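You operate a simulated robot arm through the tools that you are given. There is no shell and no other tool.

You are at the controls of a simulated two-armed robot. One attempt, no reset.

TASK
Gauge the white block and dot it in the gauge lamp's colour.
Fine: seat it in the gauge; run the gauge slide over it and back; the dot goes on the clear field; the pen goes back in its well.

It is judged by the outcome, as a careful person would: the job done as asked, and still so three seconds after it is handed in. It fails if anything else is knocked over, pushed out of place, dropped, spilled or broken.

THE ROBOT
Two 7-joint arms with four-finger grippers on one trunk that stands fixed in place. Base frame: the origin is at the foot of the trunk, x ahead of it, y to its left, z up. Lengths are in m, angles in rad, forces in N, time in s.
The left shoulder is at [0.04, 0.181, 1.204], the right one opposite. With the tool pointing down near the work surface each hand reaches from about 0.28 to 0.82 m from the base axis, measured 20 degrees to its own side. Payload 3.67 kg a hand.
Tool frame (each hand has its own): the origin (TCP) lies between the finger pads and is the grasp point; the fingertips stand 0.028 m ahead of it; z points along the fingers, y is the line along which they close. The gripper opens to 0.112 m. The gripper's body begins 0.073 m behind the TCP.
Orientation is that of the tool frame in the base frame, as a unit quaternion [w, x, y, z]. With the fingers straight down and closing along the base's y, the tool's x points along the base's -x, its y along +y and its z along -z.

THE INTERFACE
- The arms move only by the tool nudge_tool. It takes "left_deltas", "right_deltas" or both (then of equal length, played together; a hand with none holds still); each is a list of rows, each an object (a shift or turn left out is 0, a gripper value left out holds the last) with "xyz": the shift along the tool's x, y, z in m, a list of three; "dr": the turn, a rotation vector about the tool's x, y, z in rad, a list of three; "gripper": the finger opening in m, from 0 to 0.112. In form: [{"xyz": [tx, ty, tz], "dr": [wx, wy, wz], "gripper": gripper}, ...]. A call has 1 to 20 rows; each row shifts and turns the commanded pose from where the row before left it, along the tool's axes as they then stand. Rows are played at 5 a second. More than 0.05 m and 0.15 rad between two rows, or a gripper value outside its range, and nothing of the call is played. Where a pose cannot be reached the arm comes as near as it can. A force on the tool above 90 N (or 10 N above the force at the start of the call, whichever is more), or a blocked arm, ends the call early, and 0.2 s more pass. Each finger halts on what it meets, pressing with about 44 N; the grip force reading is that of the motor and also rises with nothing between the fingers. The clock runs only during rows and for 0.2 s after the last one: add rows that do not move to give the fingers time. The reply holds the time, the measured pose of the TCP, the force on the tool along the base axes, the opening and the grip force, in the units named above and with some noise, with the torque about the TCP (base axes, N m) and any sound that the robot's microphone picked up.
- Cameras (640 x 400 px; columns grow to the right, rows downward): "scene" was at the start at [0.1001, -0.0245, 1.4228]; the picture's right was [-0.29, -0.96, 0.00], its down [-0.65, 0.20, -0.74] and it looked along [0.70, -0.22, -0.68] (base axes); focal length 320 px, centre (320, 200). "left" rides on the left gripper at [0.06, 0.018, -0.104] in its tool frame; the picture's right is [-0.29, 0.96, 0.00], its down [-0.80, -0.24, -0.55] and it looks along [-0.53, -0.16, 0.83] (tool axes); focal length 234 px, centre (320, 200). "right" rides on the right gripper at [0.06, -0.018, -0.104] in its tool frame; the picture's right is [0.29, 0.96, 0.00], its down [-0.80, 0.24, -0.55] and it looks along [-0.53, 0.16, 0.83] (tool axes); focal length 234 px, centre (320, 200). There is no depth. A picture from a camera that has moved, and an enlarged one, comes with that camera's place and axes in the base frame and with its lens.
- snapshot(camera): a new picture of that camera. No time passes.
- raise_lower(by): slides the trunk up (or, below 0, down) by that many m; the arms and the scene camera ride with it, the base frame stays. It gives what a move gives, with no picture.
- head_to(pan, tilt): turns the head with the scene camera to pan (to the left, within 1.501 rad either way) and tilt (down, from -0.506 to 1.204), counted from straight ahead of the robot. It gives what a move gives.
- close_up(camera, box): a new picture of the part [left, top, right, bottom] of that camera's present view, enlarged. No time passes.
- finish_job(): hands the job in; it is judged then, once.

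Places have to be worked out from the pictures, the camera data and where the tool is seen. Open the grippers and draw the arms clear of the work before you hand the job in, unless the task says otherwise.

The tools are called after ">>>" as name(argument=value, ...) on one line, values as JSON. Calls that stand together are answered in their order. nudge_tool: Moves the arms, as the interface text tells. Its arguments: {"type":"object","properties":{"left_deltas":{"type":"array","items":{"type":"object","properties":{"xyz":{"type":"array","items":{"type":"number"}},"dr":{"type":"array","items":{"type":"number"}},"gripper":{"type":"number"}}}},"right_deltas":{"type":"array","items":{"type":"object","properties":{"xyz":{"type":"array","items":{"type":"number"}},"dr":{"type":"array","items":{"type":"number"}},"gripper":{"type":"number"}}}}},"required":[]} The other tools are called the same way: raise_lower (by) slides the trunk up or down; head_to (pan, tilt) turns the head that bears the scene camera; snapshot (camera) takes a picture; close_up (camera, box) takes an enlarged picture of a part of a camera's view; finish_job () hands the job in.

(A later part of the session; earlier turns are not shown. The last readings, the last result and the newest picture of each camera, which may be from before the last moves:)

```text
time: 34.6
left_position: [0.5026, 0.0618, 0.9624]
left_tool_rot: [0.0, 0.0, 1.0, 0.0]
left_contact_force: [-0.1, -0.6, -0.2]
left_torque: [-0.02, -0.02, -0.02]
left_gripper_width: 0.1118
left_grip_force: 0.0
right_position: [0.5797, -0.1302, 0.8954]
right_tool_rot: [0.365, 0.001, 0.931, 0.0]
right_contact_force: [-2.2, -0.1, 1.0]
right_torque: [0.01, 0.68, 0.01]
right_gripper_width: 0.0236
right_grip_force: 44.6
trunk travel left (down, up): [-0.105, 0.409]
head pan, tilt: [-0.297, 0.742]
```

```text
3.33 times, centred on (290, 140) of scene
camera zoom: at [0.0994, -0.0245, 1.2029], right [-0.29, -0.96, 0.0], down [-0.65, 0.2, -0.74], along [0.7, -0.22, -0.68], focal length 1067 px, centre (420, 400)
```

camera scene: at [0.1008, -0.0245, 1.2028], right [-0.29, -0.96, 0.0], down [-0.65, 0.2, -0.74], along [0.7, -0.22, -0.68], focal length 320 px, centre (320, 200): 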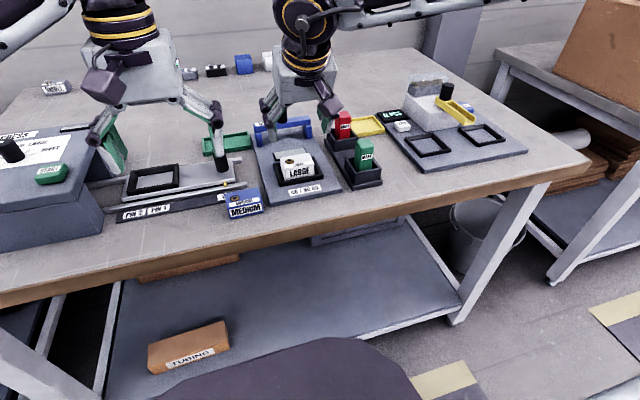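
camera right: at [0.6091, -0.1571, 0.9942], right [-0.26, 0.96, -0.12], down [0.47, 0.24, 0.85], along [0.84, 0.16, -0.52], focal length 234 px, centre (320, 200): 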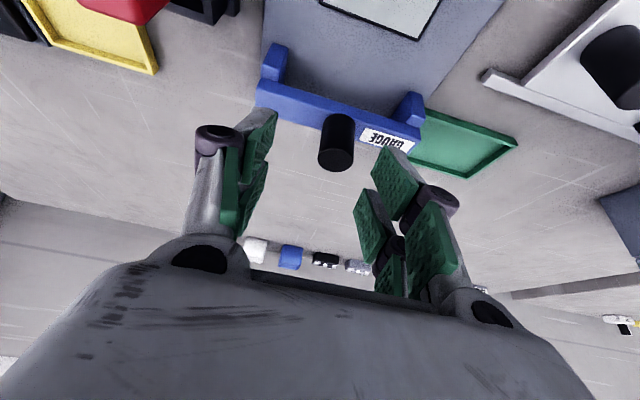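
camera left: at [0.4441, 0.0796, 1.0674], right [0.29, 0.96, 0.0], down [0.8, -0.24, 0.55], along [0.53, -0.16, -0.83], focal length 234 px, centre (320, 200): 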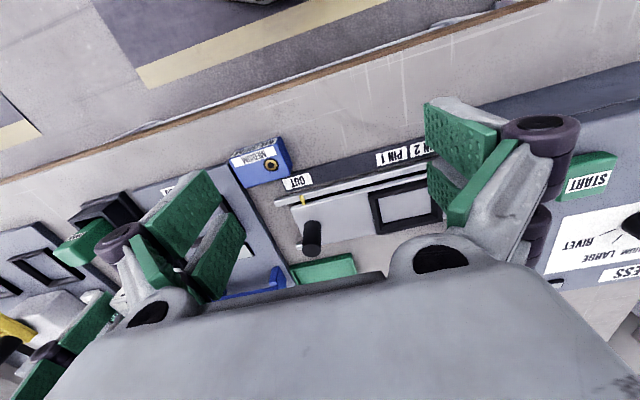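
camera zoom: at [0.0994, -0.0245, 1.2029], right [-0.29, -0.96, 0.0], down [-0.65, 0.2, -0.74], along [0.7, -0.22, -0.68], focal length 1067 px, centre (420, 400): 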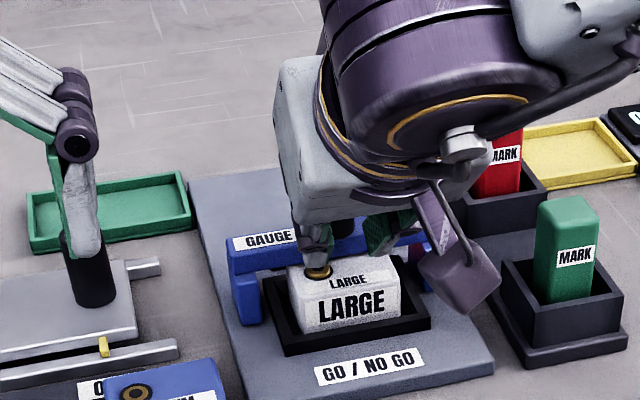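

The slide stopped near x≈0.609 while my fingers slid 3 cm along the knob. I need to see the lamp and whether the beam touches the block before doing anything else.

>>> snapshot(camera="right")

>>> close_up(camera="scene", box=[270, 130, 330, 190])

>>> snapshot(camera="left")

```text
taken
camera right: at [0.4633, -0.1466, 0.93], right [-0.21, 0.96, -0.19], down [0.21, 0.24, 0.95], along [0.96, 0.16, -0.25], focal length 234 px, centre (320, 200)
```

right: 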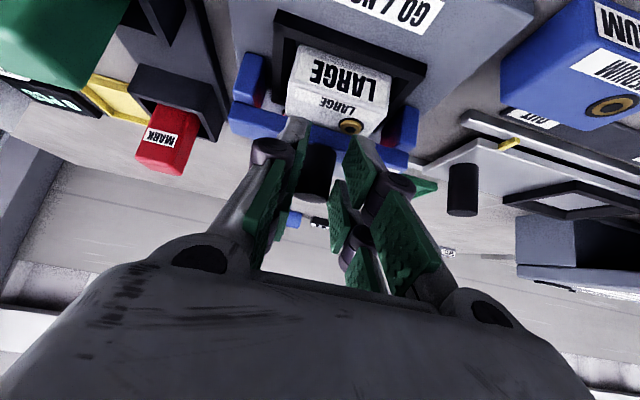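

```text
6.67 times, centred on (300, 160) of scene
camera zoom: at [0.0994, -0.0245, 1.2029], right [-0.29, -0.96, 0.0], down [-0.65, 0.2, -0.74], along [0.7, -0.22, -0.68], focal length 2135 px, centre (453, 467)
```

zoom: 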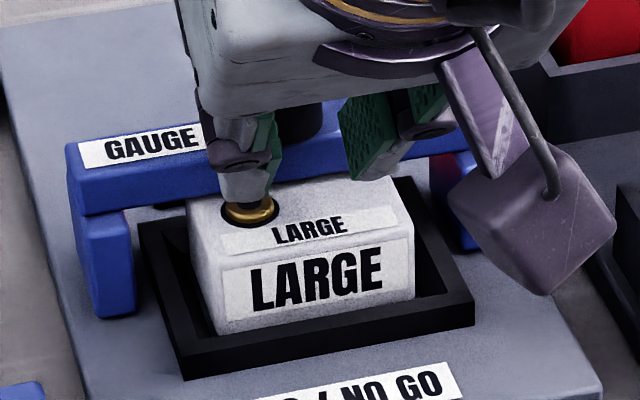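

```text
taken
camera left: at [0.4437, 0.0794, 1.0672], right [0.29, 0.96, 0.0], down [0.8, -0.24, 0.55], along [0.53, -0.16, -0.83], focal length 234 px, centre (320, 200)
```

left: 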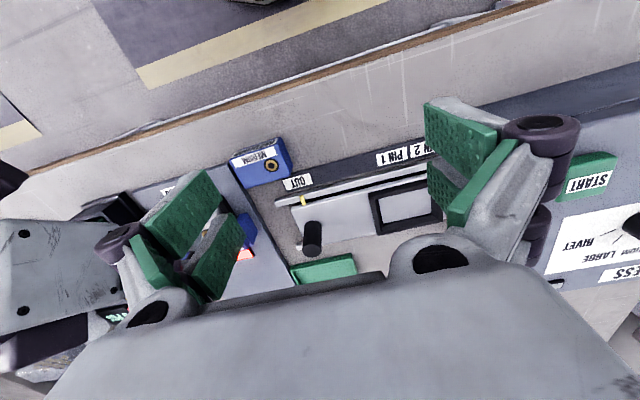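

There is a reddish glow near the lamp in the left view. I'll enlarge that and the right view's block/beam contact area.

>>> close_up(camera="left", box=[180, 190, 300, 280])

>>> close_up(camera="right", box=[220, 40, 430, 210])

>>> close_up(camera="scene", box=[275, 140, 315, 165])

```text
4.44 times, centred on (240, 235) of left
camera zoom: at [0.4437, 0.0794, 1.0672], right [0.29, 0.96, 0.0], down [0.8, -0.24, 0.55], along [0.53, -0.16, -0.83], focal length 1041 px, centre (676, 44)
```

zoom: 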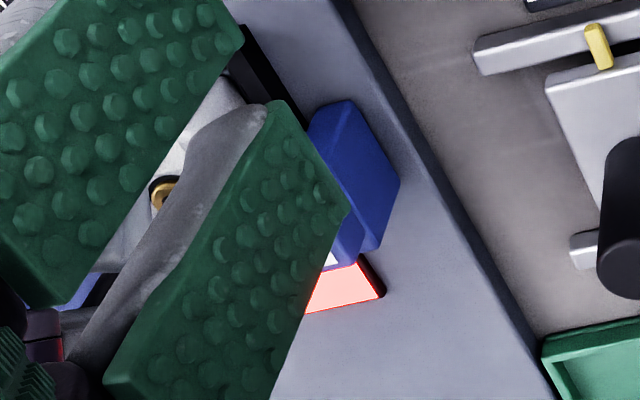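

```text
2.35 times, centred on (325, 125) of right
camera zoom: at [0.4633, -0.1466, 0.93], right [-0.21, 0.96, -0.19], down [0.21, 0.24, 0.95], along [0.96, 0.16, -0.25], focal length 551 px, centre (308, 376)
```

zoom: 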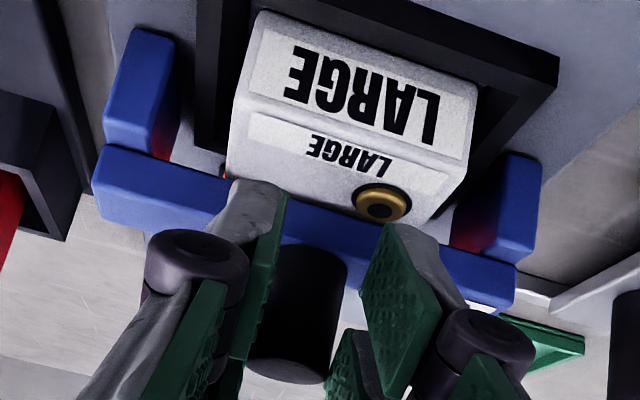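

```text
16.00 times, centred on (295, 152) of scene
camera zoom: at [0.0994, -0.0245, 1.2029], right [-0.29, -0.96, 0.0], down [-0.65, 0.2, -0.74], along [0.7, -0.22, -0.68], focal length 5124 px, centre (720, 960)
```

zoom: 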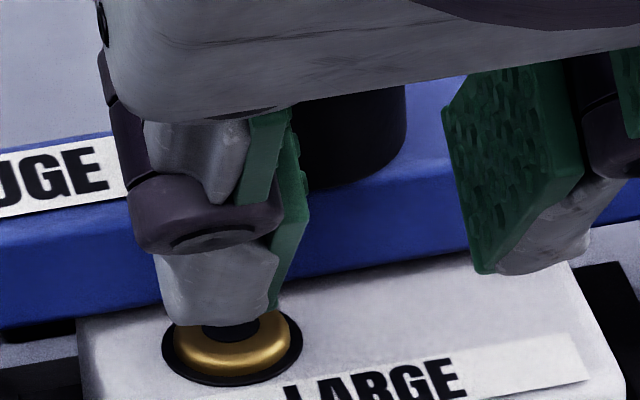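

The lamp is lit red, and the beam stopped over the block (near the raised bushing). I open the fingers, re-centre on the knob (~0.609) and look before taking the slide back.

>>> nudge_tool(right_deltas=[{"gripper": 0.035}, {"gripper": 0.05}, {"gripper": 0.05}])

>>> close_up(camera="right", box=[220, 40, 430, 210])

>>> close_up(camera="scene", box=[260, 110, 340, 190])

```text
time: 35.4
left_position: [0.5028, 0.0625, 0.9622]
left_tool_rot: [0.0, 0.0, 1.0, 0.0]
left_contact_force: [-0.3, 1.0, -0.1]
left_torque: [0.02, 0.04, -0.01]
left_gripper_width: 0.1121
left_grip_force: 0.1
right_position: [0.5799, -0.1304, 0.8945]
right_tool_rot: [0.366, 0.0, 0.931, 0.001]
right_contact_force: [0.3, -0.1, 0.7]
right_torque: [0.0, -0.02, 0.0]
right_gripper_width: 0.0499
right_grip_force: 0.0
trunk travel left (down, up): [-0.105, 0.409]
head pan, tilt: [-0.297, 0.742]
```

```text
2.35 times, centred on (325, 125) of right
camera zoom: at [0.465, -0.1465, 0.9305], right [-0.21, 0.96, -0.19], down [0.2, 0.24, 0.95], along [0.96, 0.16, -0.25], focal length 551 px, centre (308, 376)
```

zoom: 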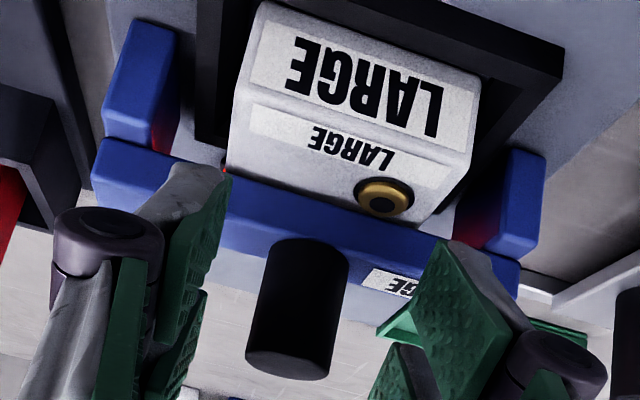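

```text
5.00 times, centred on (300, 150) of scene
camera zoom: at [0.1002, -0.0244, 1.2029], right [-0.29, -0.96, 0.0], down [-0.65, 0.2, -0.74], along [0.7, -0.22, -0.68], focal length 1601 px, centre (420, 450)
```

zoom: 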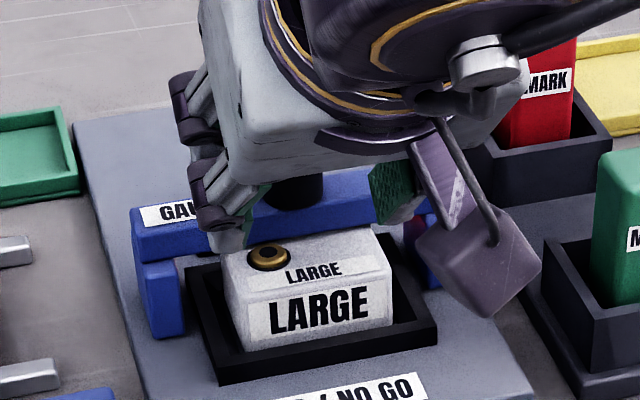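

The knob is now at about x=0.60, so the slide travelled ~0.12 m over the nest. I re-centre on the knob, close, and check the grip.

>>> nudge_tool(right_deltas=[{"xyz": [-0.0073, 0, 0.0068]}, {"xyz": [-0.0073, 0, 0.0068]}, {"gripper": 0.032}, {"gripper": 0.02}, {"gripper": 0.016}, {}])

>>> close_up(camera="right", box=[220, 40, 430, 210])

```text
time: 36.8
left_position: [0.5026, 0.0617, 0.9642]
left_tool_rot: [0.0, -0.001, 1.0, 0.0]
left_contact_force: [0.1, 0.2, -0.1]
left_torque: [-0.02, 0.0, 0.01]
left_gripper_width: 0.1118
left_grip_force: 0.0
right_position: [0.6006, -0.1297, 0.8959]
right_tool_rot: [0.366, 0.0, 0.931, 0.0]
right_contact_force: [0.5, 0.5, 1.6]
right_torque: [-0.04, -0.01, -0.04]
right_gripper_width: 0.0232
right_grip_force: 44.9
trunk travel left (down, up): [-0.105, 0.409]
head pan, tilt: [-0.297, 0.742]
```

```text
2.35 times, centred on (325, 125) of right
camera zoom: at [0.4851, -0.1466, 0.9308], right [-0.21, 0.96, -0.19], down [0.2, 0.24, 0.95], along [0.96, 0.16, -0.25], focal length 551 px, centre (308, 376)
```

zoom: 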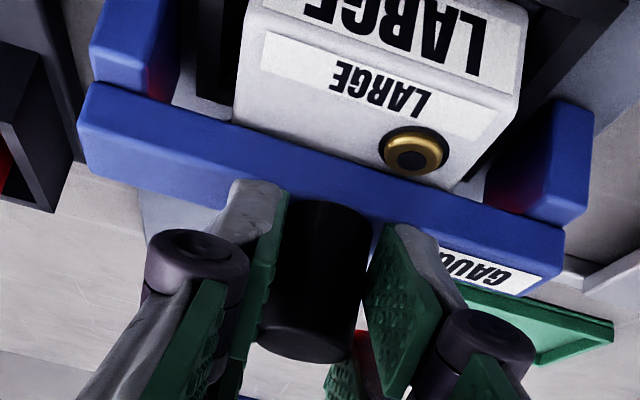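

Gripped again at x≈0.600. I test gently with a 4 mm pull whether the slide is really at its stop.

>>> nudge_tool(right_deltas=[{"xyz": [0.0015, 0, -0.0014]}, {"xyz": [0.0015, 0, -0.0014]}, {}])

>>> close_up(camera="right", box=[220, 40, 430, 210])

```text
time: 37.6
left_position: [0.5047, 0.0609, 0.9617]
left_tool_rot: [-0.002, 0.0, 1.0, 0.0]
left_contact_force: [0.0, -0.2, -0.5]
left_torque: [0.04, -0.02, 0.04]
left_gripper_width: 0.112
left_grip_force: 0.0
right_position: [0.5997, -0.13, 0.8959]
right_tool_rot: [0.367, 0.001, 0.93, 0.001]
right_contact_force: [23.6, 1.0, 3.5]
right_torque: [0.04, -0.76, -0.04]
right_gripper_width: 0.0237
right_grip_force: 45.1
trunk travel left (down, up): [-0.105, 0.409]
head pan, tilt: [-0.297, 0.742]
```

```text
2.35 times, centred on (325, 125) of right
camera zoom: at [0.4844, -0.1466, 0.9306], right [-0.21, 0.96, -0.2], down [0.2, 0.24, 0.95], along [0.96, 0.16, -0.24], focal length 551 px, centre (308, 376)
```

zoom: 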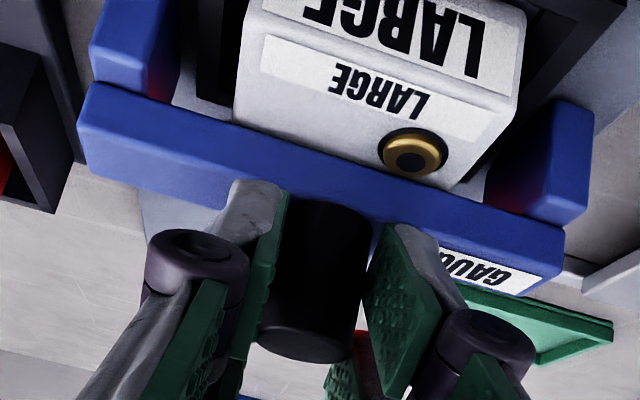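

It's a firm end stop at exactly 0.12 m of travel, so the gauging stroke is complete with the lamp red. Now I push the slide back to its home at x≈0.720.

>>> nudge_tool(right_deltas=[{"xyz": [-0.003, 0, 0.0028]}, {"xyz": [-0.0073, 0, 0.0068]}, {"xyz": [-0.0073, 0, 0.0068]}, {"xyz": [-0.0073, 0, 0.0068]}, {"xyz": [-0.0073, 0, 0.0068]}, {"xyz": [-0.0073, 0, 0.0068]}, {"xyz": [-0.0073, 0, 0.0068]}, {}])

>>> close_up(camera="scene", box=[240, 80, 340, 200])

```text
time: 39.4
left_position: [0.5024, 0.0621, 0.9638]
left_tool_rot: [0.0, 0.0, 1.0, 0.001]
left_contact_force: [0.2, 0.0, -0.5]
left_torque: [0.0, -0.01, 0.04]
left_gripper_width: 0.1119
left_grip_force: 0.1
right_position: [0.6592, -0.1297, 0.8951]
right_tool_rot: [0.367, 0.001, 0.93, 0.001]
right_contact_force: [0.0, -2.1, 3.6]
right_torque: [0.01, 0.11, -0.06]
right_gripper_width: 0.0235
right_grip_force: 45.5
trunk travel left (down, up): [-0.105, 0.409]
head pan, tilt: [-0.297, 0.742]
```

```text
3.33 times, centred on (290, 140) of scene
camera zoom: at [0.0999, -0.0245, 1.2029], right [-0.29, -0.96, 0.0], down [-0.65, 0.2, -0.74], along [0.7, -0.22, -0.68], focal length 1067 px, centre (420, 400)
```

zoom: 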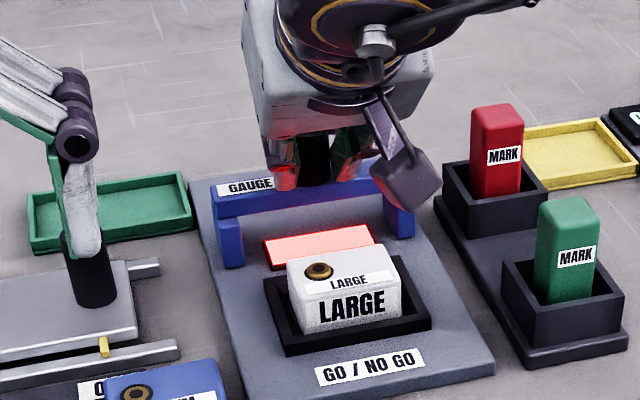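

The slide follows and the lamp clearly shines red. I push the remaining 6 cm home.

>>> nudge_tool(right_deltas=[{"xyz": [-0.0073, 0, 0.0068]}, {"xyz": [-0.0073, 0, 0.0068]}, {"xyz": [-0.0073, 0, 0.0068]}, {"xyz": [-0.0073, 0, 0.0068]}, {"xyz": [-0.0073, 0, 0.0068]}, {"xyz": [-0.0073, 0, 0.0068]}, {"xyz": [-0.0011, 0, 0.001]}, {}])

>>> close_up(camera="scene", box=[240, 80, 340, 200])

```text
time: 41.2
left_position: [0.5003, 0.0619, 0.9647]
left_tool_rot: [0.001, 0.0, 1.0, 0.0]
left_contact_force: [-0.5, -0.7, -0.2]
left_torque: [-0.01, 0.03, 0.02]
left_gripper_width: 0.1123
left_grip_force: 0.0
right_position: [0.7187, -0.1289, 0.8943]
right_tool_rot: [0.366, 0.001, 0.931, 0.0]
right_contact_force: [-31.2, -5.8, -3.3]
right_torque: [0.0, 0.63, -0.07]
right_gripper_width: 0.0232
right_grip_force: 45.2
trunk travel left (down, up): [-0.105, 0.409]
head pan, tilt: [-0.297, 0.742]
```

```text
3.33 times, centred on (290, 140) of scene
camera zoom: at [0.0973, -0.0248, 1.2031], right [-0.29, -0.96, 0.0], down [-0.64, 0.2, -0.74], along [0.71, -0.22, -0.67], focal length 1067 px, centre (420, 400)
```

zoom: 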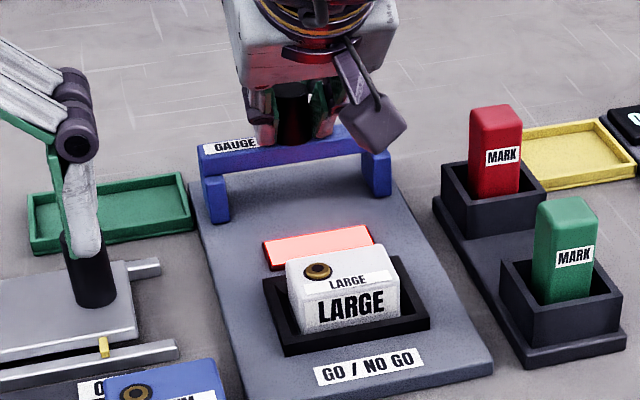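

The slide is firmly home (−31 N against the stop) and the lamp stays red. I relax, open, and rise off the knob.

>>> nudge_tool(right_deltas=[{"xyz": [0.0009, 0, -0.0008]}, {"gripper": 0.04}, {"gripper": 0.06}, {}, {"xyz": [-0.0136, 0, -0.0146]}, {"xyz": [-0.0136, 0, -0.0146]}, {}])

>>> snapshot(camera="scene")

```text
time: 42.8
left_position: [0.5032, 0.0618, 0.963]
left_tool_rot: [-0.001, 0.0, 1.0, 0.0]
left_contact_force: [1.1, 0.2, 1.1]
left_torque: [0.0, -0.01, 0.0]
left_gripper_width: 0.1117
left_grip_force: 0.0
right_position: [0.7199, -0.1305, 0.9354]
right_tool_rot: [0.366, 0.001, 0.93, 0.001]
right_contact_force: [-0.2, 0.5, 0.0]
right_torque: [-0.02, -0.01, -0.05]
right_gripper_width: 0.0601
right_grip_force: 0.1
trunk travel left (down, up): [-0.105, 0.409]
head pan, tilt: [-0.297, 0.742]
```

```text
taken
camera scene: at [0.1002, -0.0245, 1.2029], right [-0.29, -0.96, 0.0], down [-0.65, 0.2, -0.74], along [0.7, -0.22, -0.68], focal length 320 px, centre (320, 200)
```

scene: 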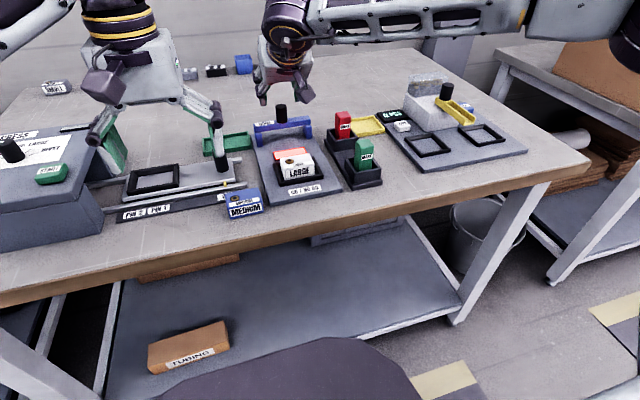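

Next the red pen. I retract to about x=0.60 and return the tool to vertical, then survey the red pen and well.

>>> nudge_tool(right_deltas=[{"xyz": [0.029, 0, -0.0272]}, {"xyz": [0.029, 0, -0.0272]}, {"xyz": [0.029, 0, -0.0272]}, {"dr": [0, 0.15, 0]}, {"dr": [0, 0.15, 0]}, {"dr": [0, 0.15, 0]}, {"dr": [0, 0.15, 0]}, {"dr": [0, 0.15, 0]}, {}])

>>> snapshot(camera="right")

>>> close_up(camera="scene", box=[315, 95, 395, 195])

>>> close_up(camera="scene", box=[265, 135, 345, 195])

```text
time: 44.8
left_position: [0.5031, 0.0626, 0.9642]
left_tool_rot: [0.0, 0.0, 1.0, 0.001]
left_contact_force: [0.8, 0.2, 0.5]
left_torque: [0.0, -0.06, 0.02]
left_gripper_width: 0.112
left_grip_force: 0.0
right_position: [0.5993, -0.1329, 0.9358]
right_tool_rot: [0.001, 0.0, 1.0, 0.002]
right_contact_force: [-0.3, 0.4, 0.9]
right_torque: [0.03, -0.01, 0.0]
right_gripper_width: 0.0598
right_grip_force: 0.0
trunk travel left (down, up): [-0.105, 0.409]
head pan, tilt: [-0.297, 0.742]
```

```text
taken
camera right: at [0.5381, -0.149, 1.0398], right [-0.29, 0.96, 0.0], down [0.8, 0.24, 0.56], along [0.53, 0.16, -0.83], focal length 234 px, centre (320, 200)
```

right: 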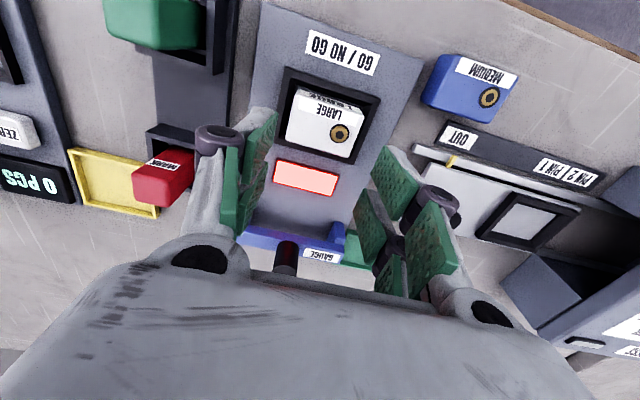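

```text
4.00 times, centred on (355, 145) of scene
camera zoom: at [0.0995, -0.0242, 1.203], right [-0.29, -0.96, 0.0], down [-0.65, 0.2, -0.74], along [0.7, -0.22, -0.68], focal length 1281 px, centre (180, 420)
```

zoom: 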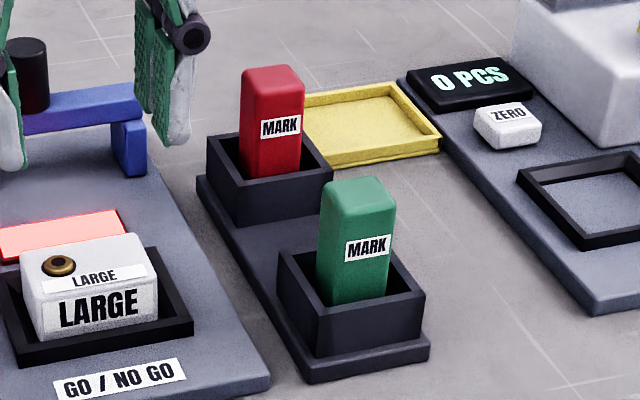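

```text
6.67 times, centred on (305, 165) of scene
camera zoom: at [0.0995, -0.0242, 1.203], right [-0.29, -0.96, 0.0], down [-0.65, 0.2, -0.74], along [0.7, -0.22, -0.68], focal length 2135 px, centre (420, 433)
```

zoom: 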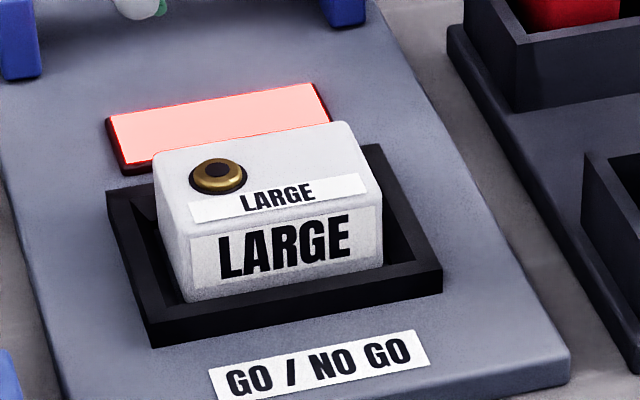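

Block and gauge are as they should be. I zoom the right camera onto the red pen for triangulation.

>>> close_up(camera="right", box=[60, 100, 230, 230])

>>> close_up(camera="scene", box=[322, 100, 372, 150])

```text
3.08 times, centred on (145, 165) of right
camera zoom: at [0.5381, -0.149, 1.0398], right [-0.29, 0.96, 0.0], down [0.8, 0.24, 0.56], along [0.53, 0.16, -0.83], focal length 720 px, centre (858, 308)
```

zoom: 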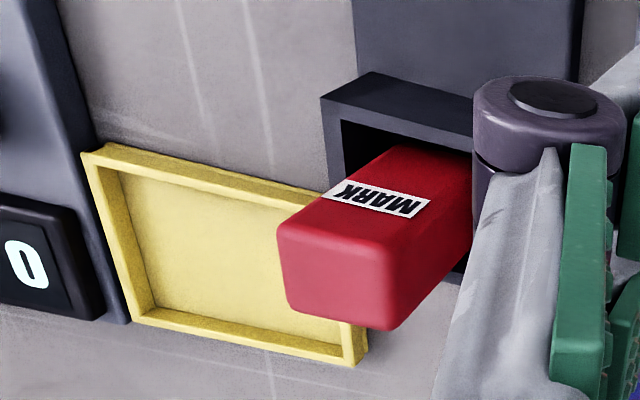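

```text
8.00 times, centred on (347, 125) of scene
camera zoom: at [0.0995, -0.0242, 1.203], right [-0.29, -0.96, 0.0], down [-0.65, 0.2, -0.74], along [0.7, -0.22, -0.68], focal length 2562 px, centre (104, 800)
```

zoom: 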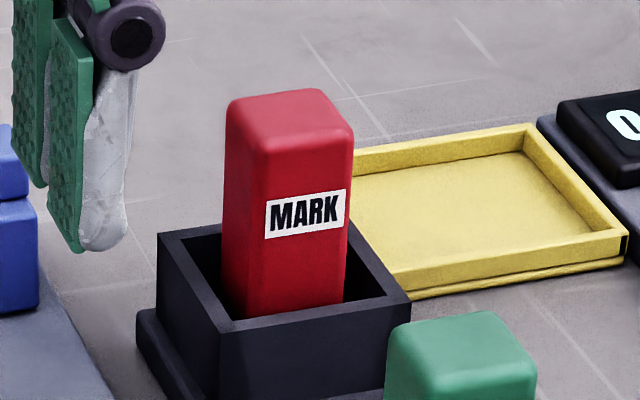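

Triangulated: red pen top at about (0.673,-0.250,0.881), ~27 mm square; well rim at z≈0.840. I move over it at a safe height.

>>> nudge_tool(right_deltas=[{"xyz": [0, -0.03, -0.01]}, {"xyz": [-0.0186, -0.0295, 0]}, {"xyz": [-0.0186, -0.0295, 0]}, {"xyz": [-0.0186, -0.029, 0]}, {"xyz": [-0.0186, 0, 0]}, {}])

>>> snapshot(camera="right")

>>> close_up(camera="scene", box=[305, 75, 405, 165])

```text
time: 46.2
left_position: [0.5021, 0.0616, 0.9628]
left_tool_rot: [0.001, 0.0, 1.0, 0.0]
left_contact_force: [-0.2, -0.5, -0.2]
left_torque: [0.02, -0.06, -0.01]
left_gripper_width: 0.1124
left_grip_force: 0.1
right_position: [0.6744, -0.2483, 0.9464]
right_tool_rot: [0.0, 0.0, 1.0, 0.001]
right_contact_force: [0.5, -0.7, 0.3]
right_torque: [-0.02, -0.03, -0.03]
right_gripper_width: 0.06
right_grip_force: 0.0
trunk travel left (down, up): [-0.105, 0.409]
head pan, tilt: [-0.297, 0.742]
```

```text
taken
camera right: at [0.614, -0.2651, 1.0503], right [-0.29, 0.96, 0.0], down [0.8, 0.24, 0.56], along [0.53, 0.16, -0.83], focal length 234 px, centre (320, 200)
```

right: 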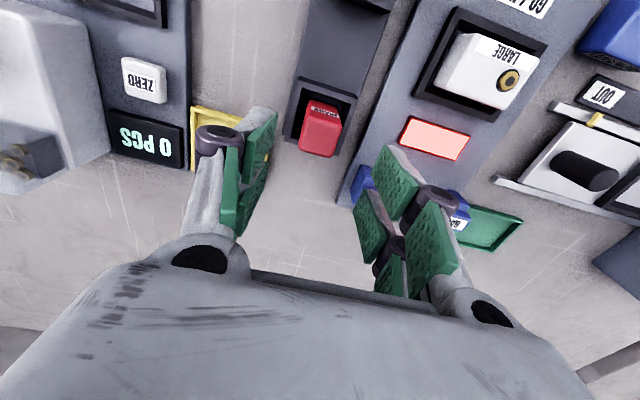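

```text
4.44 times, centred on (355, 120) of scene
camera zoom: at [0.0993, -0.0245, 1.203], right [-0.29, -0.96, 0.0], down [-0.65, 0.2, -0.74], along [0.7, -0.22, -0.68], focal length 1423 px, centre (164, 556)
```

zoom: 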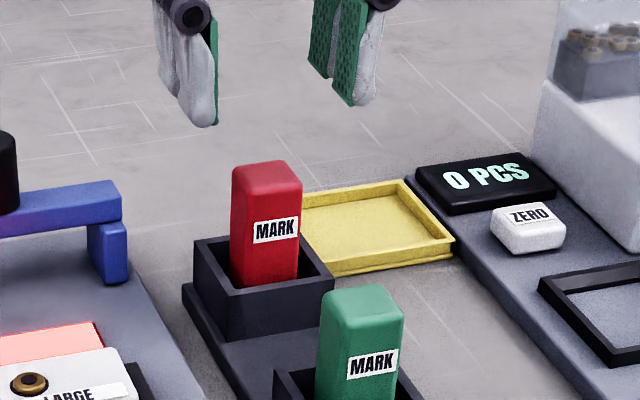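

Reached. I zoom in on the pen in the right camera to refine its centre.

>>> close_up(camera="right", box=[270, 60, 370, 170])

```text
3.64 times, centred on (320, 115) of right
camera zoom: at [0.614, -0.2651, 1.0503], right [-0.29, 0.96, 0.0], down [0.8, 0.24, 0.56], along [0.53, 0.16, -0.83], focal length 852 px, centre (320, 509)
```

zoom: 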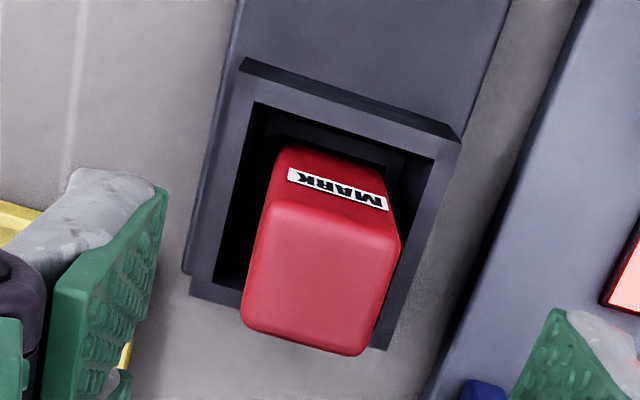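

Pen centre refined to about (0.671,-0.249), axis-aligned. I shift slightly and descend to TCP z≈0.875, keeping the tips above the well rim.

>>> nudge_tool(right_deltas=[{"xyz": [0.003, -0.0007, 0.03]}, {"xyz": [0, 0, 0.03]}, {"xyz": [0, 0, 0.0115]}, {}])

>>> snapshot(camera="right")

>>> close_up(camera="scene", box=[305, 75, 405, 165])

```text
time: 47.2
left_position: [0.5033, 0.0624, 0.9629]
left_tool_rot: [-0.001, 0.0, 1.0, 0.0]
left_contact_force: [0.5, -0.8, 0.0]
left_torque: [-0.02, -0.02, -0.01]
left_gripper_width: 0.112
left_grip_force: 0.1
right_position: [0.6738, -0.249, 0.8736]
right_tool_rot: [0.001, 0.0, 1.0, 0.001]
right_contact_force: [0.0, 0.7, -0.8]
right_torque: [-0.01, 0.02, -0.01]
right_gripper_width: 0.0599
right_grip_force: 0.0
trunk travel left (down, up): [-0.105, 0.409]
head pan, tilt: [-0.297, 0.742]
```

```text
taken
camera right: at [0.6119, -0.266, 0.9773], right [-0.29, 0.96, 0.0], down [0.8, 0.24, 0.56], along [0.53, 0.16, -0.83], focal length 234 px, centre (320, 200)
```

right: 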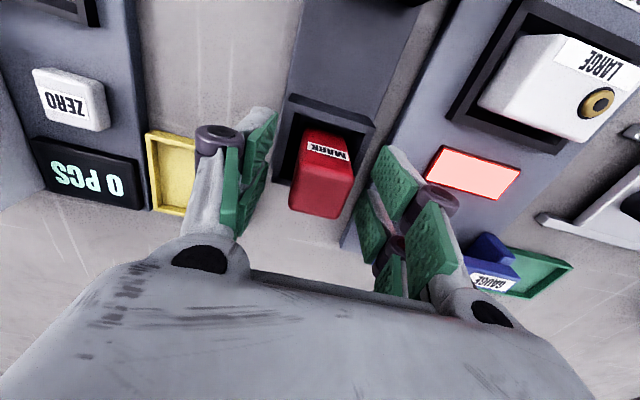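

```text
4.44 times, centred on (355, 120) of scene
camera zoom: at [0.1002, -0.0244, 1.2029], right [-0.29, -0.96, 0.0], down [-0.65, 0.2, -0.74], along [0.7, -0.22, -0.68], focal length 1423 px, centre (164, 556)
```

zoom: 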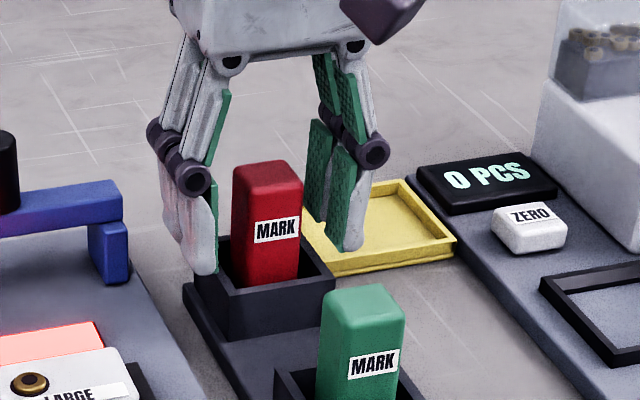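

The pen stands between the fingers. I close on it gently.

>>> nudge_tool(right_deltas=[{"gripper": 0.045}, {"gripper": 0.033}, {"gripper": 0.024}, {"gripper": 0.02}, {}])

>>> close_up(camera="right", box=[200, 70, 440, 260])

>>> close_up(camera="scene", box=[315, 85, 385, 160])

```text
time: 48.4
left_position: [0.5035, 0.0621, 0.9639]
left_tool_rot: [-0.001, 0.0, 1.0, 0.0]
left_contact_force: [-0.3, -0.2, -0.3]
left_torque: [0.02, -0.05, -0.03]
left_gripper_width: 0.1116
left_grip_force: 0.0
right_position: [0.6716, -0.2492, 0.8741]
right_tool_rot: [0.001, 0.0, 1.0, 0.001]
right_contact_force: [-0.5, 0.2, 0.6]
right_torque: [-0.04, -0.04, 0.0]
right_gripper_width: 0.0273
right_grip_force: 43.8
trunk travel left (down, up): [-0.105, 0.409]
head pan, tilt: [-0.297, 0.742]
```

```text
2.11 times, centred on (320, 165) of right
camera zoom: at [0.6119, -0.266, 0.9774], right [-0.29, 0.96, 0.0], down [0.8, 0.24, 0.56], along [0.53, 0.16, -0.83], focal length 493 px, centre (320, 274)
```

zoom: 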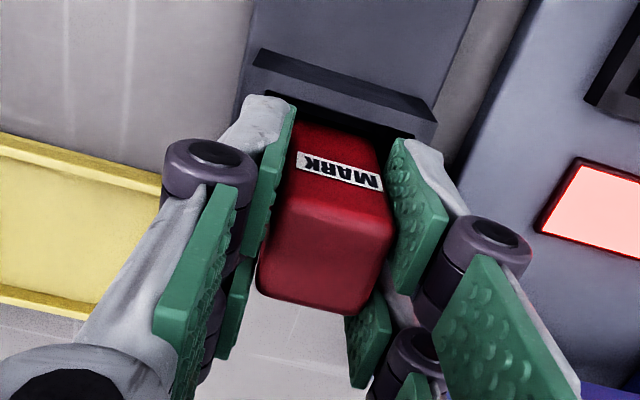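

```text
5.33 times, centred on (350, 122) of scene
camera zoom: at [0.1002, -0.0244, 1.2029], right [-0.29, -0.96, 0.0], down [-0.65, 0.2, -0.74], along [0.7, -0.22, -0.68], focal length 1708 px, centre (160, 613)
```

zoom: 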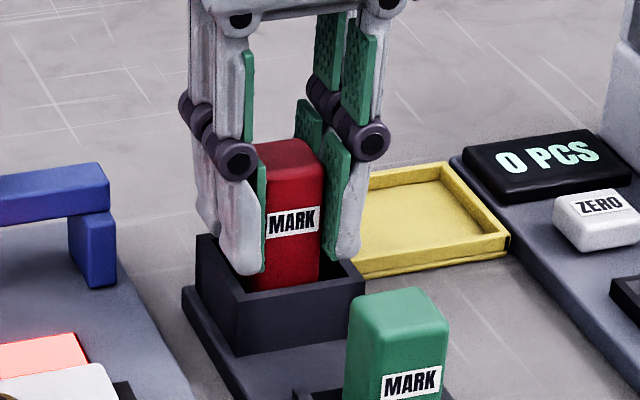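

Pen gripped (0.0273 m). I lift it straight up 6 cm and inspect the nib.

>>> nudge_tool(right_deltas=[{"xyz": [0, 0, -0.01]}, {"xyz": [0, 0, -0.02]}, {"xyz": [0, 0, -0.03]}, {}])

>>> close_up(camera="scene", box=[315, 65, 385, 160])

```text
time: 49.4
left_position: [0.5039, 0.0615, 0.9626]
left_tool_rot: [-0.001, 0.0, 1.0, 0.001]
left_contact_force: [0.3, 1.2, 1.3]
left_torque: [-0.01, 0.01, 0.02]
left_gripper_width: 0.1119
left_grip_force: 0.1
right_position: [0.6727, -0.2487, 0.9336]
right_tool_rot: [0.001, 0.0, 1.0, 0.001]
right_contact_force: [-0.3, 0.5, -0.7]
right_torque: [-0.02, 0.0, 0.0]
right_gripper_width: 0.027
right_grip_force: 44.1
trunk travel left (down, up): [-0.105, 0.409]
head pan, tilt: [-0.297, 0.742]
```

```text
4.21 times, centred on (350, 112) of scene
camera zoom: at [0.1005, -0.0246, 1.2028], right [-0.29, -0.96, 0.0], down [-0.65, 0.2, -0.74], along [0.7, -0.22, -0.68], focal length 1348 px, centre (194, 568)
```

zoom: 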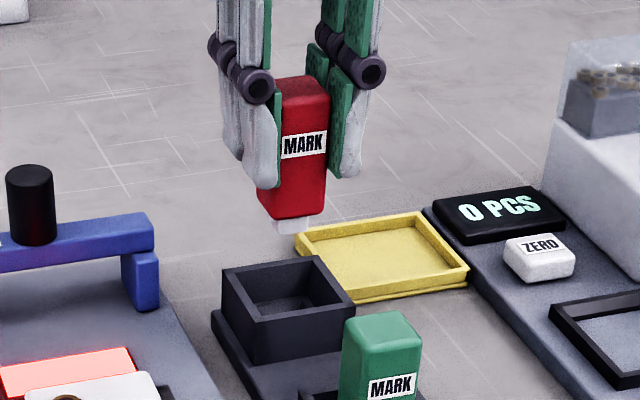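

The pen has a pale nib under the body. I zoom in for nib size and length.

>>> close_up(camera="scene", box=[328, 95, 358, 125])

>>> close_up(camera="scene", box=[282, 145, 318, 175])

```text
13.33 times, centred on (343, 110) of scene
camera zoom: at [0.1005, -0.0246, 1.2028], right [-0.29, -0.96, 0.0], down [-0.65, 0.2, -0.74], along [0.7, -0.22, -0.68], focal length 4270 px, centre (13, 1400)
```

zoom: 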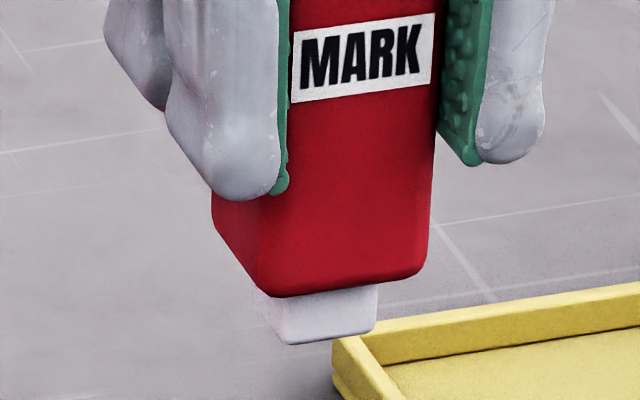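

```text
13.33 times, centred on (300, 160) of scene
camera zoom: at [0.1005, -0.0246, 1.2028], right [-0.29, -0.96, 0.0], down [-0.65, 0.2, -0.74], along [0.7, -0.22, -0.68], focal length 4270 px, centre (587, 733)
```

zoom: 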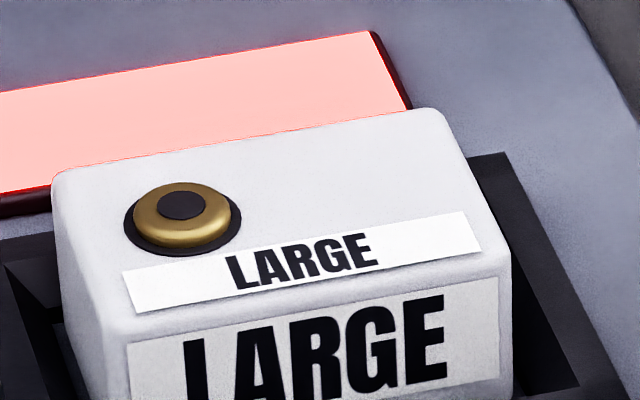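

Nib is ~15 mm wide, its end ≈0.060 below the TCP. The clear field's centre is about (0.602,-0.142). I carry the pen there at height.

>>> nudge_tool(right_deltas=[{"xyz": [0.0235, 0.0357, 0]}, {"xyz": [0.0235, 0.0357, 0]}, {"xyz": [0.0235, 0.0357, 0]}, {}])

>>> close_up(camera="scene", box=[270, 110, 340, 180])

>>> close_up(camera="right", box=[230, 60, 410, 230])

```text
time: 50.4
left_position: [0.5042, 0.0617, 0.963]
left_tool_rot: [-0.001, 0.0, 1.0, -0.001]
left_contact_force: [-0.1, -0.4, 0.0]
left_torque: [-0.02, 0.04, 0.03]
left_gripper_width: 0.1121
left_grip_force: 0.1
right_position: [0.6027, -0.1412, 0.9326]
right_tool_rot: [0.0, 0.0, 1.0, 0.001]
right_contact_force: [0.4, -0.6, -0.6]
right_torque: [0.01, 0.01, 0.01]
right_gripper_width: 0.0273
right_grip_force: 43.6
trunk travel left (down, up): [-0.105, 0.409]
head pan, tilt: [-0.297, 0.742]
```

```text
5.71 times, centred on (305, 145) of scene
camera zoom: at [0.1003, -0.0249, 1.2029], right [-0.29, -0.96, 0.0], down [-0.65, 0.2, -0.74], along [0.7, -0.22, -0.68], focal length 1830 px, centre (406, 514)
```

zoom: 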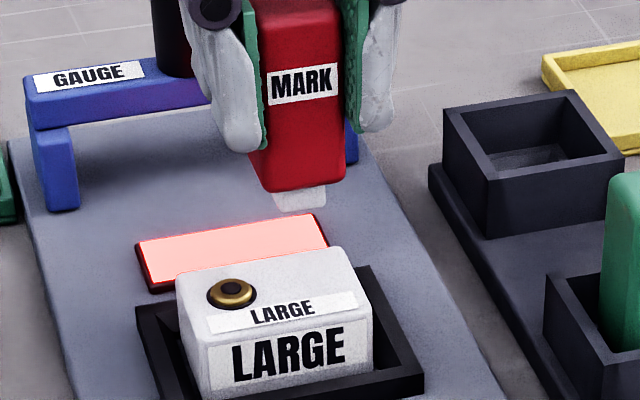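

```text
2.35 times, centred on (320, 145) of right
camera zoom: at [0.5419, -0.1578, 1.0374], right [-0.29, 0.96, 0.0], down [0.8, 0.24, 0.56], along [0.53, 0.16, -0.83], focal length 551 px, centre (320, 329)
```

zoom: 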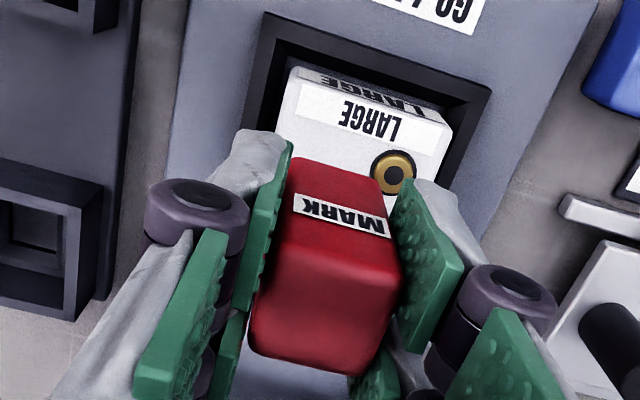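

The nib lines up with the clear field in y; I trim x by 1.5 mm and descend to about 5 mm above the block top, then check.

>>> nudge_tool(right_deltas=[{"xyz": [0.0015, -0.0005, 0.015]}, {"xyz": [0, 0, 0.01]}, {}])

>>> close_up(camera="scene", box=[280, 130, 320, 170])

>>> close_up(camera="right", box=[250, 60, 370, 170])

```text
time: 51.2
left_position: [0.5029, 0.0625, 0.9627]
left_tool_rot: [0.001, 0.0, 1.0, -0.001]
left_contact_force: [-0.6, 0.4, -0.9]
left_torque: [0.02, 0.01, 0.0]
left_gripper_width: 0.112
left_grip_force: 0.0
right_position: [0.6011, -0.1411, 0.9098]
right_tool_rot: [0.001, 0.0, 1.0, 0.001]
right_contact_force: [-0.7, -0.4, 0.2]
right_torque: [-0.01, 0.02, -0.01]
right_gripper_width: 0.0273
right_grip_force: 43.6
trunk travel left (down, up): [-0.105, 0.409]
head pan, tilt: [-0.297, 0.742]
```

```text
10.00 times, centred on (300, 150) of scene
camera zoom: at [0.1001, -0.0244, 1.2029], right [-0.29, -0.96, 0.0], down [-0.65, 0.2, -0.74], along [0.7, -0.22, -0.68], focal length 3202 px, centre (520, 700)
```

zoom: 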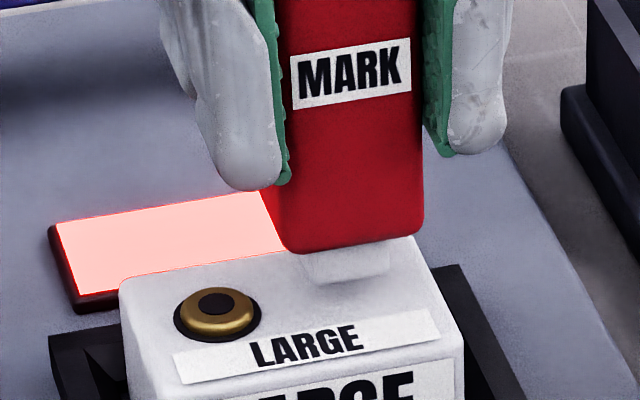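

```text
3.64 times, centred on (310, 115) of right
camera zoom: at [0.5403, -0.1581, 1.0129], right [-0.29, 0.96, 0.0], down [0.8, 0.24, 0.56], along [0.53, 0.16, -0.83], focal length 852 px, centre (356, 509)
```

zoom: 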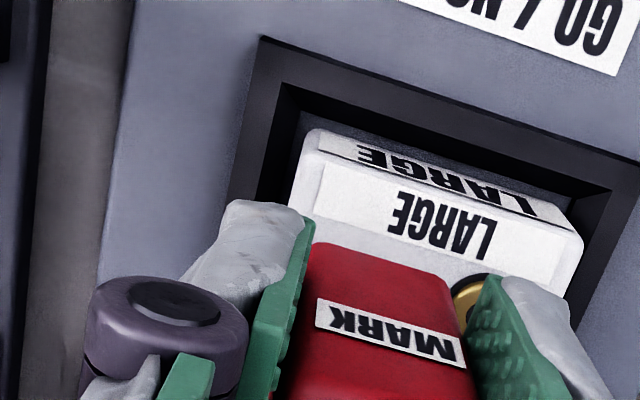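

The nib is over the blank area between label and far edge. I trim +1.5 mm in x and lower in small steps, watching for contact.

>>> nudge_tool(right_deltas=[{"xyz": [-0.0015, 0, 0.003]}, {"xyz": [0, 0, 0.002]}, {}])

>>> close_up(camera="scene", box=[280, 130, 320, 170])

```text
time: 52.0
left_position: [0.5018, 0.0626, 0.9628]
left_tool_rot: [-0.001, 0.0, 1.0, 0.0]
left_contact_force: [-0.4, 0.0, -0.5]
left_torque: [-0.02, -0.05, 0.01]
left_gripper_width: 0.112
left_grip_force: 0.0
right_position: [0.6023, -0.1419, 0.9042]
right_tool_rot: [0.001, 0.001, 1.0, 0.0]
right_contact_force: [0.2, -0.2, -0.1]
right_torque: [0.01, 0.01, 0.04]
right_gripper_width: 0.0271
right_grip_force: 44.0
trunk travel left (down, up): [-0.105, 0.409]
head pan, tilt: [-0.297, 0.742]
```

```text
10.00 times, centred on (300, 150) of scene
camera zoom: at [0.1002, -0.0244, 1.2029], right [-0.29, -0.96, 0.0], down [-0.65, 0.2, -0.74], along [0.7, -0.22, -0.68], focal length 3202 px, centre (520, 700)
```

zoom: 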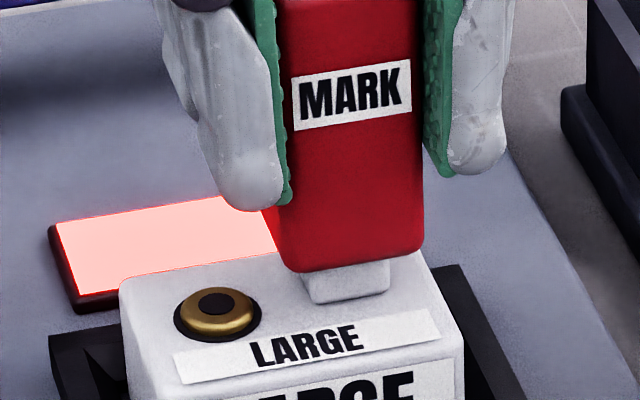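

No contact yet; continuing down in 1 mm steps.

>>> nudge_tool(right_deltas=[{"xyz": [0, 0, 0.001]}, {"xyz": [0, 0, 0.001]}, {}])

>>> close_up(camera="scene", box=[280, 130, 320, 170])

```text
time: 52.8
left_position: [0.5026, 0.0624, 0.9637]
left_tool_rot: [0.0, 0.0, 1.0, 0.0]
left_contact_force: [0.1, 0.1, 0.3]
left_torque: [0.03, 0.0, 0.01]
left_gripper_width: 0.1118
left_grip_force: 0.0
right_position: [0.6028, -0.1424, 0.9039]
right_tool_rot: [0.002, 0.0, 1.0, 0.001]
right_contact_force: [2.6, -0.8, 11.0]
right_torque: [-0.02, -0.1, -0.02]
right_gripper_width: 0.0269
right_grip_force: 43.9
trunk travel left (down, up): [-0.105, 0.409]
head pan, tilt: [-0.297, 0.742]
```

```text
10.00 times, centred on (300, 150) of scene
camera zoom: at [0.0995, -0.0242, 1.203], right [-0.29, -0.96, 0.0], down [-0.65, 0.2, -0.74], along [0.7, -0.22, -0.68], focal length 3202 px, centre (520, 700)
```

zoom: 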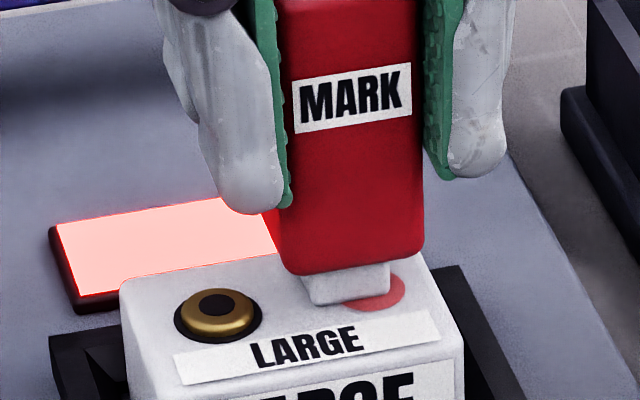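

Contact (11 N) and a red dot has appeared on the blank field. I lift straight up and inspect.

>>> nudge_tool(right_deltas=[{"xyz": [0, 0, -0.005]}, {"xyz": [0, 0, -0.012]}, {"xyz": [0, 0, -0.015]}, {}])

>>> close_up(camera="scene", box=[270, 130, 330, 180])

>>> close_up(camera="scene", box=[305, 75, 405, 165])

```text
time: 53.8
left_position: [0.504, 0.0631, 0.9628]
left_tool_rot: [-0.001, 0.0, 1.0, 0.0]
left_contact_force: [-0.1, -0.4, 0.2]
left_torque: [-0.02, 0.01, 0.04]
left_gripper_width: 0.1122
left_grip_force: 0.0
right_position: [0.6029, -0.1429, 0.9327]
right_tool_rot: [0.0, 0.0, 1.0, 0.001]
right_contact_force: [0.1, -0.9, -0.4]
right_torque: [0.01, -0.01, -0.02]
right_gripper_width: 0.0272
right_grip_force: 43.8
trunk travel left (down, up): [-0.105, 0.409]
head pan, tilt: [-0.297, 0.742]
```

```text
8.00 times, centred on (300, 155) of scene
camera zoom: at [0.1002, -0.0244, 1.2029], right [-0.29, -0.96, 0.0], down [-0.65, 0.2, -0.74], along [0.7, -0.22, -0.68], focal length 2562 px, centre (480, 560)
```

zoom: 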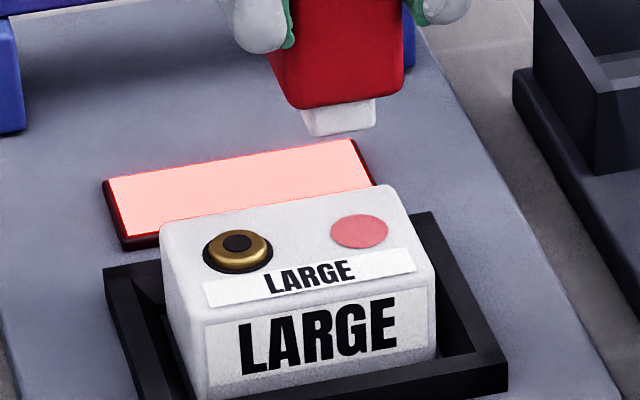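

```text
4.44 times, centred on (355, 120) of scene
camera zoom: at [0.1002, -0.0244, 1.2029], right [-0.29, -0.96, 0.0], down [-0.65, 0.2, -0.74], along [0.7, -0.22, -0.68], focal length 1423 px, centre (164, 556)
```

zoom: 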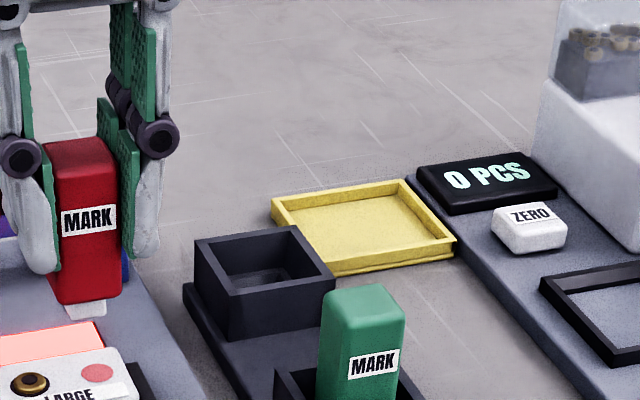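

A clean red dot sits on the clear field and the block is undisturbed. I carry the pen back along the exact reverse path to above its well.

>>> nudge_tool(right_deltas=[{"xyz": [-0.0235, -0.0356, 0]}, {"xyz": [-0.0235, -0.0355, 0]}, {"xyz": [-0.0235, -0.0355, 0]}, {}])

>>> close_up(camera="scene", box=[315, 65, 385, 160])

>>> close_up(camera="right", box=[230, 30, 410, 230])

```text
time: 54.8
left_position: [0.5032, 0.0624, 0.963]
left_tool_rot: [0.0, 0.0, 1.0, -0.001]
left_contact_force: [0.0, 0.1, 0.7]
left_torque: [0.0, 0.01, -0.02]
left_gripper_width: 0.1122
left_grip_force: 0.0
right_position: [0.6724, -0.2476, 0.9333]
right_tool_rot: [0.001, 0.0, 1.0, 0.001]
right_contact_force: [-0.7, -0.8, 0.0]
right_torque: [0.02, -0.02, -0.02]
right_gripper_width: 0.0271
right_grip_force: 43.9
trunk travel left (down, up): [-0.105, 0.409]
head pan, tilt: [-0.297, 0.742]
```

```text
4.21 times, centred on (350, 112) of scene
camera zoom: at [0.0998, -0.0239, 1.2029], right [-0.29, -0.96, 0.0], down [-0.65, 0.2, -0.74], along [0.7, -0.22, -0.68], focal length 1348 px, centre (194, 568)
```

zoom: 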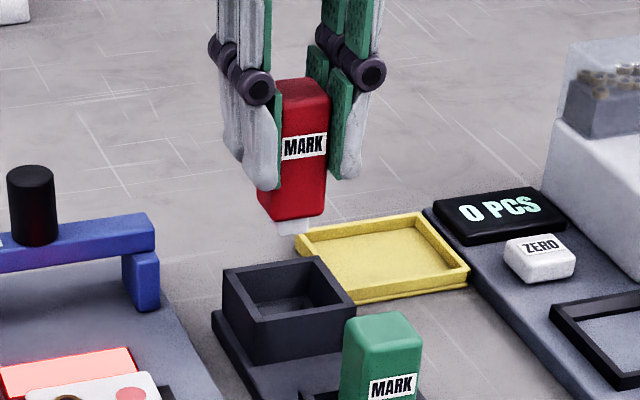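

```text
2.00 times, centred on (320, 130) of right
camera zoom: at [0.6115, -0.265, 1.0373], right [-0.29, 0.96, 0.0], down [0.8, 0.24, 0.56], along [0.53, 0.16, -0.83], focal length 468 px, centre (320, 340)
```

zoom: 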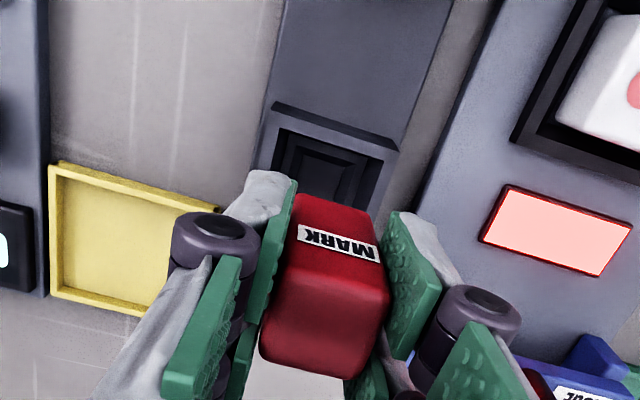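

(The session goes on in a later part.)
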